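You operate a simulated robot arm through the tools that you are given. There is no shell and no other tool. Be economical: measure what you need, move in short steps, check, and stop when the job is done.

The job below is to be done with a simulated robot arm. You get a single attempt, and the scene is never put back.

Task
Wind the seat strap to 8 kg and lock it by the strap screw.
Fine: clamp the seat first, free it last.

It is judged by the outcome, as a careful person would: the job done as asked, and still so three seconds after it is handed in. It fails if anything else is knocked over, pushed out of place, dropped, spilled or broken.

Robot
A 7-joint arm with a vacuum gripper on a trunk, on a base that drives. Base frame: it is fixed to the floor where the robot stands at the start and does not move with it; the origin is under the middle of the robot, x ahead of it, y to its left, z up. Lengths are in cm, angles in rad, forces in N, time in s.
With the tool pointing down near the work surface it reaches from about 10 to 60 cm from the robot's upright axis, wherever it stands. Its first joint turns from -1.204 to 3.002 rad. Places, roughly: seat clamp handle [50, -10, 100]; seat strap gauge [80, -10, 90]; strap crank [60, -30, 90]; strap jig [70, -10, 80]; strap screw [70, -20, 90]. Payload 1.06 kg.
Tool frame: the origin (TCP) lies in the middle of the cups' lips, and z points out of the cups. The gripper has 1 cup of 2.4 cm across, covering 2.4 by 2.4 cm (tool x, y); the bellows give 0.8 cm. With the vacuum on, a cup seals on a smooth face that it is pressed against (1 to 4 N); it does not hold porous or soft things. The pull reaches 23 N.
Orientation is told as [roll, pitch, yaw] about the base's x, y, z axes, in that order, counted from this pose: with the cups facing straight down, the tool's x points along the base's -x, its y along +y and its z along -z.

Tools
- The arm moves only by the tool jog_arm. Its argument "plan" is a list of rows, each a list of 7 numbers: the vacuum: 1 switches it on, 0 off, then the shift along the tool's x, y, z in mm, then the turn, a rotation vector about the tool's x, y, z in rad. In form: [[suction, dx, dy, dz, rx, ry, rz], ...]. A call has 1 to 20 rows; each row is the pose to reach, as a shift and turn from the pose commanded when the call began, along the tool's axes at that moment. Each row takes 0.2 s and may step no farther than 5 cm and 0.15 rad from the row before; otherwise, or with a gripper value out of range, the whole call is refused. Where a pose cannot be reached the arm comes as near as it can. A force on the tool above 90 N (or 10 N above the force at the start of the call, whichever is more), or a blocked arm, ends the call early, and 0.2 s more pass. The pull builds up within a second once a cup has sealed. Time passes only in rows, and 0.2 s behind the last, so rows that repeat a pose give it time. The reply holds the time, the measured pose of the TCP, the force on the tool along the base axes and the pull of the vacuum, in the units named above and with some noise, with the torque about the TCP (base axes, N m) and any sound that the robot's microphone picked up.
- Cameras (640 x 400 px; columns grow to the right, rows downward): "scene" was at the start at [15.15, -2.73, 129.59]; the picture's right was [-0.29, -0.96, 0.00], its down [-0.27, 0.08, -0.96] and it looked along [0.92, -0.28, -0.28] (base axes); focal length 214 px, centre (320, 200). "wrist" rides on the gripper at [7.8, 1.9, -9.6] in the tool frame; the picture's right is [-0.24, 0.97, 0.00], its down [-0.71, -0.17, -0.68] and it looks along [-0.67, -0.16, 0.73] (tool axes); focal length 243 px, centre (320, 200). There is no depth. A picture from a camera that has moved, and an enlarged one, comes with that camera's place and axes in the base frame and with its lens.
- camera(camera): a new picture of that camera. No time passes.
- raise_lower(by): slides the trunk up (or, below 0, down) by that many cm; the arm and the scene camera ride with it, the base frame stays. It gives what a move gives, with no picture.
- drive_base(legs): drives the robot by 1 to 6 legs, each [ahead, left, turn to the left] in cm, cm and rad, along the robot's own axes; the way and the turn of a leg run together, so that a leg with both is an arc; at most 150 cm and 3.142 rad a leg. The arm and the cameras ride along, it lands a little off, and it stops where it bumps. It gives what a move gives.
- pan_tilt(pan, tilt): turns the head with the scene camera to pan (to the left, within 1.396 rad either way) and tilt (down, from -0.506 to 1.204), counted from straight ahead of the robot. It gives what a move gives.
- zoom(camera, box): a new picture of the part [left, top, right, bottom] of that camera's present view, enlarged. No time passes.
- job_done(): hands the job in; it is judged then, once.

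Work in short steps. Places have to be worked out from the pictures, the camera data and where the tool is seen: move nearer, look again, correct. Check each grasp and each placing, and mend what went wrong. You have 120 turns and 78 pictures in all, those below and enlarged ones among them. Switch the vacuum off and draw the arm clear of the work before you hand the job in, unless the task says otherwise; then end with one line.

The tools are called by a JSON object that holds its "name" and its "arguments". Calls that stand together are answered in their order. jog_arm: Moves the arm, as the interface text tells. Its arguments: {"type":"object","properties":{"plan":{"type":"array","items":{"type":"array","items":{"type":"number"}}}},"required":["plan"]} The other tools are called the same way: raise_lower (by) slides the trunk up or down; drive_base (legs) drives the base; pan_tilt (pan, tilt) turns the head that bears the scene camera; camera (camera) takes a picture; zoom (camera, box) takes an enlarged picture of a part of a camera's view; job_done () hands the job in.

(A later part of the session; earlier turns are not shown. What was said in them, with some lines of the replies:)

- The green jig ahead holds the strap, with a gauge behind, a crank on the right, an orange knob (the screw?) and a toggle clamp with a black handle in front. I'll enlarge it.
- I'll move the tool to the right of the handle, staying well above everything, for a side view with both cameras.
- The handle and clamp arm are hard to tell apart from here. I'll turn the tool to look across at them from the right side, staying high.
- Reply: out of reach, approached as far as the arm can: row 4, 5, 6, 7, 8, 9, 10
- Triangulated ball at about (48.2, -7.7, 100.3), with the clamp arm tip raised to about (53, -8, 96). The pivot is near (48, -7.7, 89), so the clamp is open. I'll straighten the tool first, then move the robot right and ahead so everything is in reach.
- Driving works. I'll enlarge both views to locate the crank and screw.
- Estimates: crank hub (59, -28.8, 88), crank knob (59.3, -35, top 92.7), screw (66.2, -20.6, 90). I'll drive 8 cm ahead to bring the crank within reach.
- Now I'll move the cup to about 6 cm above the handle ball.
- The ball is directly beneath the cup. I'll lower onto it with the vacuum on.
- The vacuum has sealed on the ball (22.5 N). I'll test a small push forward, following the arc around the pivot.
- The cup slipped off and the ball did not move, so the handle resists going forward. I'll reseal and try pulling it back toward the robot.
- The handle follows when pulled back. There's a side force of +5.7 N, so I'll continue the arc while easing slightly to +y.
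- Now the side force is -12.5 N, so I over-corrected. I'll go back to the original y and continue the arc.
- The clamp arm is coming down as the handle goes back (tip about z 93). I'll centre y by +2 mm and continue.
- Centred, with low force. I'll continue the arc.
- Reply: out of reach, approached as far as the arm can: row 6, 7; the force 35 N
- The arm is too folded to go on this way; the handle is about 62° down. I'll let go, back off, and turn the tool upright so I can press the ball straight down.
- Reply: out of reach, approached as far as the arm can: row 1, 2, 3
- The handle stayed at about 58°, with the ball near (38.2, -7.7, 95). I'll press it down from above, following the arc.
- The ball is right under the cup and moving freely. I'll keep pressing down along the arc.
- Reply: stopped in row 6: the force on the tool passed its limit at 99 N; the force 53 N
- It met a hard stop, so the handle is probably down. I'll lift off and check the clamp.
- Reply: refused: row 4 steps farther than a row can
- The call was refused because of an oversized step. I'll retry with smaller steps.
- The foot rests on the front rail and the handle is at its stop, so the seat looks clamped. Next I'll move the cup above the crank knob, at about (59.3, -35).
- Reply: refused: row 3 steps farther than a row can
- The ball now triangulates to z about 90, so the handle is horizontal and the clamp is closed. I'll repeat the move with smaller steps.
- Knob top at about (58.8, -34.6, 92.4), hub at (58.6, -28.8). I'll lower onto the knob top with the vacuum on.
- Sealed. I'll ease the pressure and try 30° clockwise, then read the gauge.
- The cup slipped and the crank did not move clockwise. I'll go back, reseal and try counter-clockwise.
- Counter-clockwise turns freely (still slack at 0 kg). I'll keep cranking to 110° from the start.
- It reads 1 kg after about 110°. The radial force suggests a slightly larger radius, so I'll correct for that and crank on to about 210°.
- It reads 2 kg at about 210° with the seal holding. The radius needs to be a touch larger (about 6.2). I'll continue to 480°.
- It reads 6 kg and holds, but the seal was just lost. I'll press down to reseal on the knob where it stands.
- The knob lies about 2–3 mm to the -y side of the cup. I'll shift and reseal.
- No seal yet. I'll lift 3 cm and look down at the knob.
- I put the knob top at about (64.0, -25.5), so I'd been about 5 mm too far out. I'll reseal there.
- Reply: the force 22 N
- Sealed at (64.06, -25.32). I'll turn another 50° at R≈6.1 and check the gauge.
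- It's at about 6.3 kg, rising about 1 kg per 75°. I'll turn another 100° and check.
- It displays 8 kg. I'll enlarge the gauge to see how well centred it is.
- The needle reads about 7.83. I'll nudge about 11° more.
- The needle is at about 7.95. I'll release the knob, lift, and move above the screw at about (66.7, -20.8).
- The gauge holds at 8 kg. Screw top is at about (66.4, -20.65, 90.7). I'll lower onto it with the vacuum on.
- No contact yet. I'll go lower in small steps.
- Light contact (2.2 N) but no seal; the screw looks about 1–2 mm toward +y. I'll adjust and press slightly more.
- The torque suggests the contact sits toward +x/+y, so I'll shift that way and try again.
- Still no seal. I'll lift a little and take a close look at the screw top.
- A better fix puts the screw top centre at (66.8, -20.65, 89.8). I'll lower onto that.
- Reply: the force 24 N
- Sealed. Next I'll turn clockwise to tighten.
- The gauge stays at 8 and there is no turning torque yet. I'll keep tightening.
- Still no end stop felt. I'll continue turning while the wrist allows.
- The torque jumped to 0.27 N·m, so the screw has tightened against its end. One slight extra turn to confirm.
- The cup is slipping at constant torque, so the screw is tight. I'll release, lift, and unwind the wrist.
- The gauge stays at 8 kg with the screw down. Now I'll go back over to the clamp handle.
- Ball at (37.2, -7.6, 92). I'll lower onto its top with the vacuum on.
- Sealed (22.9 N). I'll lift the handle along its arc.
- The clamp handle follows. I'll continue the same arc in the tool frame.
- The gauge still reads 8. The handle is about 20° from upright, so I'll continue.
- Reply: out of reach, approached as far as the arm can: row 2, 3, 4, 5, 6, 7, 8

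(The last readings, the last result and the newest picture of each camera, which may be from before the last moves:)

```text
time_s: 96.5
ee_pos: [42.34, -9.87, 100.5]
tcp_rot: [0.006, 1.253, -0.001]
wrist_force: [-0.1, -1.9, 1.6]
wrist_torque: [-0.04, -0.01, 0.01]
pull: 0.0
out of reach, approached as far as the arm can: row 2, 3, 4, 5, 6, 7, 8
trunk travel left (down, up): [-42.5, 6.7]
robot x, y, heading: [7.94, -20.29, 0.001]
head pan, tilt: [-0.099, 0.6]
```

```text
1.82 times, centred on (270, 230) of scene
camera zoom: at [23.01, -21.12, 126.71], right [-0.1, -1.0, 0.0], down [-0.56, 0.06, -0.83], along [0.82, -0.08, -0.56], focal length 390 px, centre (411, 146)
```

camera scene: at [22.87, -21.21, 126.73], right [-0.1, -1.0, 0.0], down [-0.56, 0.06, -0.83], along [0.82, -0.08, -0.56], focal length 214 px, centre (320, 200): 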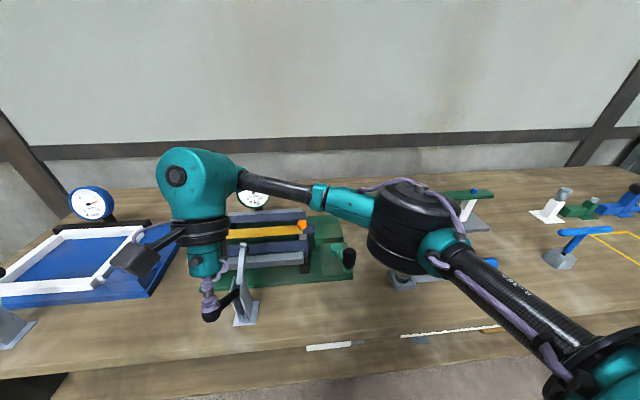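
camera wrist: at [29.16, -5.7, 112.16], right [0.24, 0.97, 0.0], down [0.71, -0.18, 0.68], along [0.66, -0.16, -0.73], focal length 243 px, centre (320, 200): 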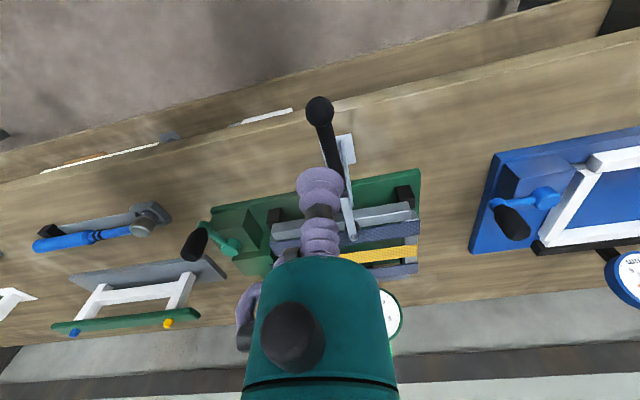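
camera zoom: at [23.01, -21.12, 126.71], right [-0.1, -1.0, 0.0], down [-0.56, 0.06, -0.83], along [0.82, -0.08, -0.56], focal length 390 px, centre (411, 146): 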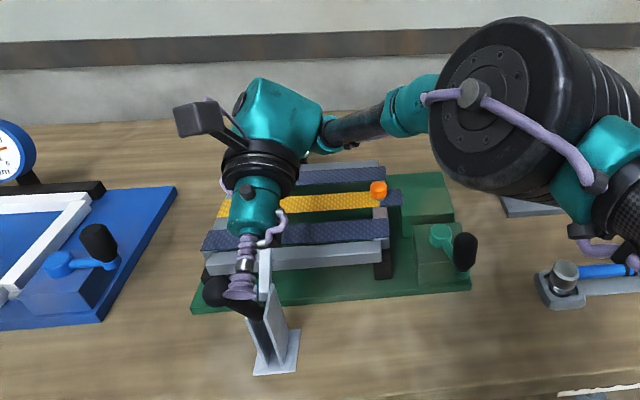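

The seal was lost at the reach limit; the handle stands about 20° off upright. I'll withdraw upward and straighten the tool, to then push the handle forward from the robot side.

{"name": "jog_arm", "arguments": {"plan": [[0, 28, -10, -10, 0, 0, 0], [0, 57, -12, -19, 0, 0, 0], [0, 76, -12, -25, 0, -0.14, 0], [0, 80, -10, -20, 0, -0.28, 0], [0, 85, -5, -10, 0, -0.42, 0], [0, 90, 0, 0, 0, -0.56, 0], [0, 90, 5, 10, 0, -0.7, 0], [0, 90, 10, 20, 0, -0.84, 0], [0, 90, 15, 30, 0, -0.98, 0], [0, 90, 20, 40, 0, -1.12, 0], [0, 90, 22, 45, 0, -1.25, 0]]}}

{"name": "camera", "arguments": {"camera": "wrist"}}

{"name": "camera", "arguments": {"camera": "scene"}}

```text
time_s: 98.9
ee_pos: [35.25, -7.57, 107.58]
tcp_rot: [0.002, 0.004, -0.004]
wrist_force: [-0.2, 0.7, -0.5]
wrist_torque: [0.04, -0.02, 0.03]
pull: 0.0
out of reach, approached as far as the arm can: row 2
trunk travel left (down, up): [-42.5, 6.7]
robot x, y, heading: [7.92, -20.02, -0.001]
head pan, tilt: [-0.099, 0.6]
```

```text
11 pictures are left
camera wrist: at [27.45, -5.73, 117.3], right [0.24, 0.97, 0.0], down [0.71, -0.17, 0.68], along [0.66, -0.16, -0.73], focal length 243 px, centre (320, 200)
```

wrist: 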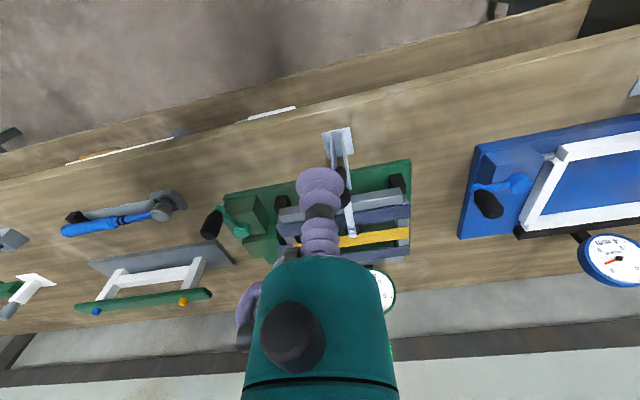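

```text
10 pictures are left
camera scene: at [22.98, -21.12, 126.71], right [-0.1, -1.0, 0.0], down [-0.56, 0.06, -0.83], along [0.82, -0.08, -0.56], focal length 214 px, centre (320, 200)
```

scene: 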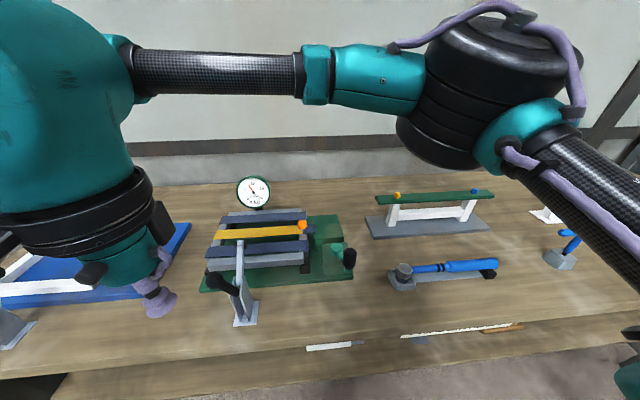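

The ball is at about (43.2, -7.6, 100), roughly 23–25° off upright. I'll pitch the tool along the handle axis and reseal on the ball's end as I did when closing.

{"name": "jog_arm", "arguments": {"plan": [[0, -14, 0, 6, 0, -0.12, 0], [0, -28, 0, 12, 0, -0.24, 0], [0, -42, 0, 18, 0, -0.36, 0], [0, -54.5, 0, 24, 0, -0.45, 0], [0, -54.5, 0, 24, 0, -0.45, 0]]}}

{"name": "jog_arm", "arguments": {"plan": [[1, 0, 0, 25, 0, 0, 0], [1, 0, 0, 40, 0, 0, 0], [1, 0, 0, 45, 0, 0, 0], [1, 0, 0, 49, 0, 0, 0], [1, 0, 0, 52, 0, 0, 0], [1, 0, 0, 52, 0, 0, 0], [1, 0, 0, 52, 0, 0, 0]]}}

```text
time_s: 100.1
ee_pos: [40.75, -7.63, 105.25]
tcp_rot: [0.002, -0.444, -0.005]
wrist_force: [0.7, -0.3, 0.3]
wrist_torque: [0.01, -0.01, 0.01]
pull: 0.1
trunk travel left (down, up): [-42.5, 6.7]
robot x, y, heading: [8.25, -20.34, 0.004]
head pan, tilt: [-0.099, 0.6]
```

```text
time_s: 101.7
ee_pos: [43.04, -7.54, 100.44]
tcp_rot: [0.002, -0.443, -0.004]
wrist_force: [0.4, -0.4, 0.0]
wrist_torque: [0.0, 0.02, 0.0]
pull: 0.0
trunk travel left (down, up): [-42.5, 6.7]
robot x, y, heading: [8.33, -20.52, -0.001]
head pan, tilt: [-0.099, 0.6]
```

No contact yet. I'll advance a few millimetres more.

{"name": "jog_arm", "arguments": {"plan": [[1, 0, 0, 3, 0, 0, 0], [1, 0, 0, 6, 0, 0, 0], [1, 0, 0, 9, 0, 0, 0], [1, 0, 0, 9, 0, 0, 0], [1, 0, 0, 9, 0, 0, 0]]}}

{"name": "zoom", "arguments": {"camera": "wrist", "box": [240, 80, 400, 210]}}

```text
time_s: 102.9
ee_pos: [43.34, -7.69, 99.68]
tcp_rot: [0.003, -0.444, -0.004]
wrist_force: [-6.4, -0.4, 15.2]
wrist_torque: [-0.04, -0.13, 0.02]
pull: 22.6
trunk travel left (down, up): [-42.5, 6.7]
robot x, y, heading: [8.39, -20.47, 0.004]
head pan, tilt: [-0.099, 0.6]
```

```text
3.08 times, centred on (320, 145) of wrist
camera zoom: at [32.06, -5.76, 105.11], right [0.21, 0.97, 0.1], down [0.34, -0.17, 0.92], along [0.91, -0.16, -0.37], focal length 746 px, centre (320, 369)
```

zoom: 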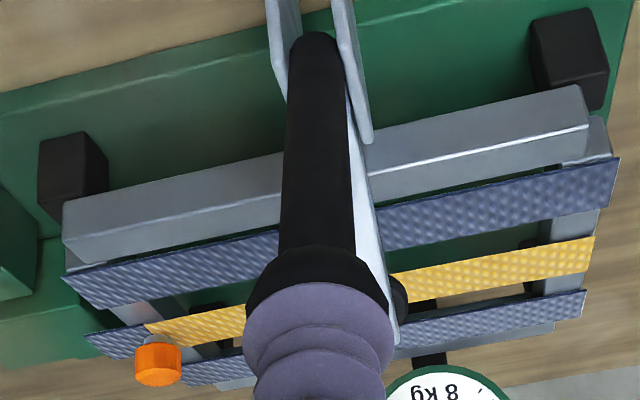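

Sealed. I'll reverse the arc to upright.

{"name": "jog_arm", "arguments": {"plan": [[1, -6, 0, -2, 0, 0.05, 0], [1, -12, 0, -1.4, 0, 0.1, 0], [1, -18, 0, -0.7, 0, 0.15, 0], [1, -23.8, 0, 0.4, 0, 0.2, 0], [1, -29.7, 0, 1.7, 0, 0.25, 0], [1, -35.5, 0, 3.4, 0, 0.3, 0], [1, -41.1, 0, 5.3, 0, 0.35, 0], [1, -46.7, 0, 7.5, 0, 0.4, 0], [1, -49.5, 0, 8.7, 0, 0.42, 0], [1, -49.5, 0, 8.7, 0, 0.42, 0]]}}

{"name": "zoom", "arguments": {"camera": "scene", "box": [180, 150, 400, 340]}}

```text
time_s: 105.1
ee_pos: [48.16, -7.75, 100.92]
tcp_rot: [0.001, -0.022, -0.002]
wrist_force: [-11.6, -4.2, -5.5]
wrist_torque: [-0.06, -0.1, -0.01]
pull: 23.0
trunk travel left (down, up): [-42.5, 6.7]
robot x, y, heading: [7.91, -20.34, -0.002]
head pan, tilt: [-0.099, 0.6]
```

```text
2.11 times, centred on (290, 245) of scene
camera zoom: at [22.87, -21.18, 126.72], right [-0.1, -1.0, 0.0], down [-0.56, 0.06, -0.83], along [0.82, -0.08, -0.56], focal length 452 px, centre (383, 105)
```

zoom: 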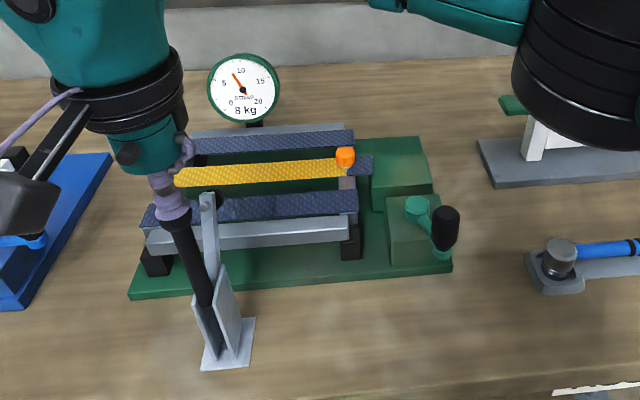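

The handle is upright again with the clamp arm raised, and the gauge reads 8 kg. I'll release, lift clear, draw back and check.

{"name": "jog_arm", "arguments": {"plan": [[0, 0, 0, 0, 0, 0, 0], [0, 0, 0, -1, 0, 0, 0], [0, 0, 0, -12, 0, 0, 0], [0, 0, 0, -50, 0, 0, 0], [0, 0, 0, -90, 0, 0.02, 0], [0, 40, 0, -110, 0, 0.02, 0], [0, 80, 0, -120, 0, 0.02, 0], [0, 120, 0, -120, 0, 0.02, 0], [0, 150, 0, -120, 0, 0.02, 0], [0, 150, 0, -120, 0, 0.02, 0], [0, 150, 0, -120, 0, 0.02, 0], [0, 150, 0, -120, 0, 0.02, 0]]}}

{"name": "zoom", "arguments": {"camera": "scene", "box": [180, 150, 400, 340]}}

{"name": "camera", "arguments": {"camera": "wrist"}}

```text
time_s: 107.7
ee_pos: [33.0, -7.71, 112.75]
tcp_rot: [0.002, -0.003, -0.003]
wrist_force: [0.8, -0.8, -0.4]
wrist_torque: [0.01, 0.0, -0.01]
pull: 0.0
trunk travel left (down, up): [-42.5, 6.7]
robot x, y, heading: [8.17, -20.65, -0.002]
head pan, tilt: [-0.099, 0.6]
```

```text
2.11 times, centred on (290, 245) of scene
camera zoom: at [23.01, -21.13, 126.7], right [-0.1, -1.0, 0.0], down [-0.56, 0.06, -0.83], along [0.82, -0.08, -0.56], focal length 452 px, centre (383, 105)
```

zoom: 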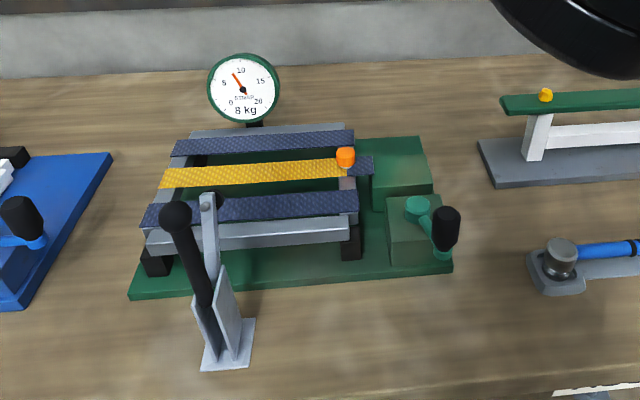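

```text
6 pictures are left
camera wrist: at [25.06, -5.71, 122.38], right [0.24, 0.97, 0.0], down [0.7, -0.17, 0.69], along [0.67, -0.16, -0.73], focal length 243 px, centre (320, 200)
```

wrist: 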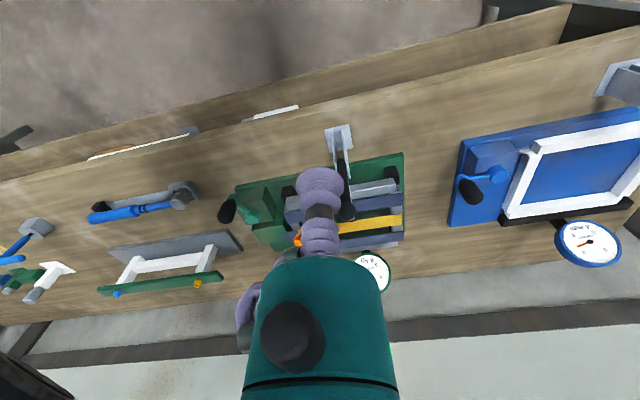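

The gauge holds at 8 kg with the clamp free, the screw tight, everything else in place, the vacuum off and the arm clear. I'm handing it in.

{"name": "job_done", "arguments": {}}

```text
The job is handed in.
```

I clamped the seat, wound the strap until the gauge showed 8 kg (needle at about 7.95), tightened the strap screw to its stop, then freed the clamp; the gauge still read 8 kg when I handed the job in.
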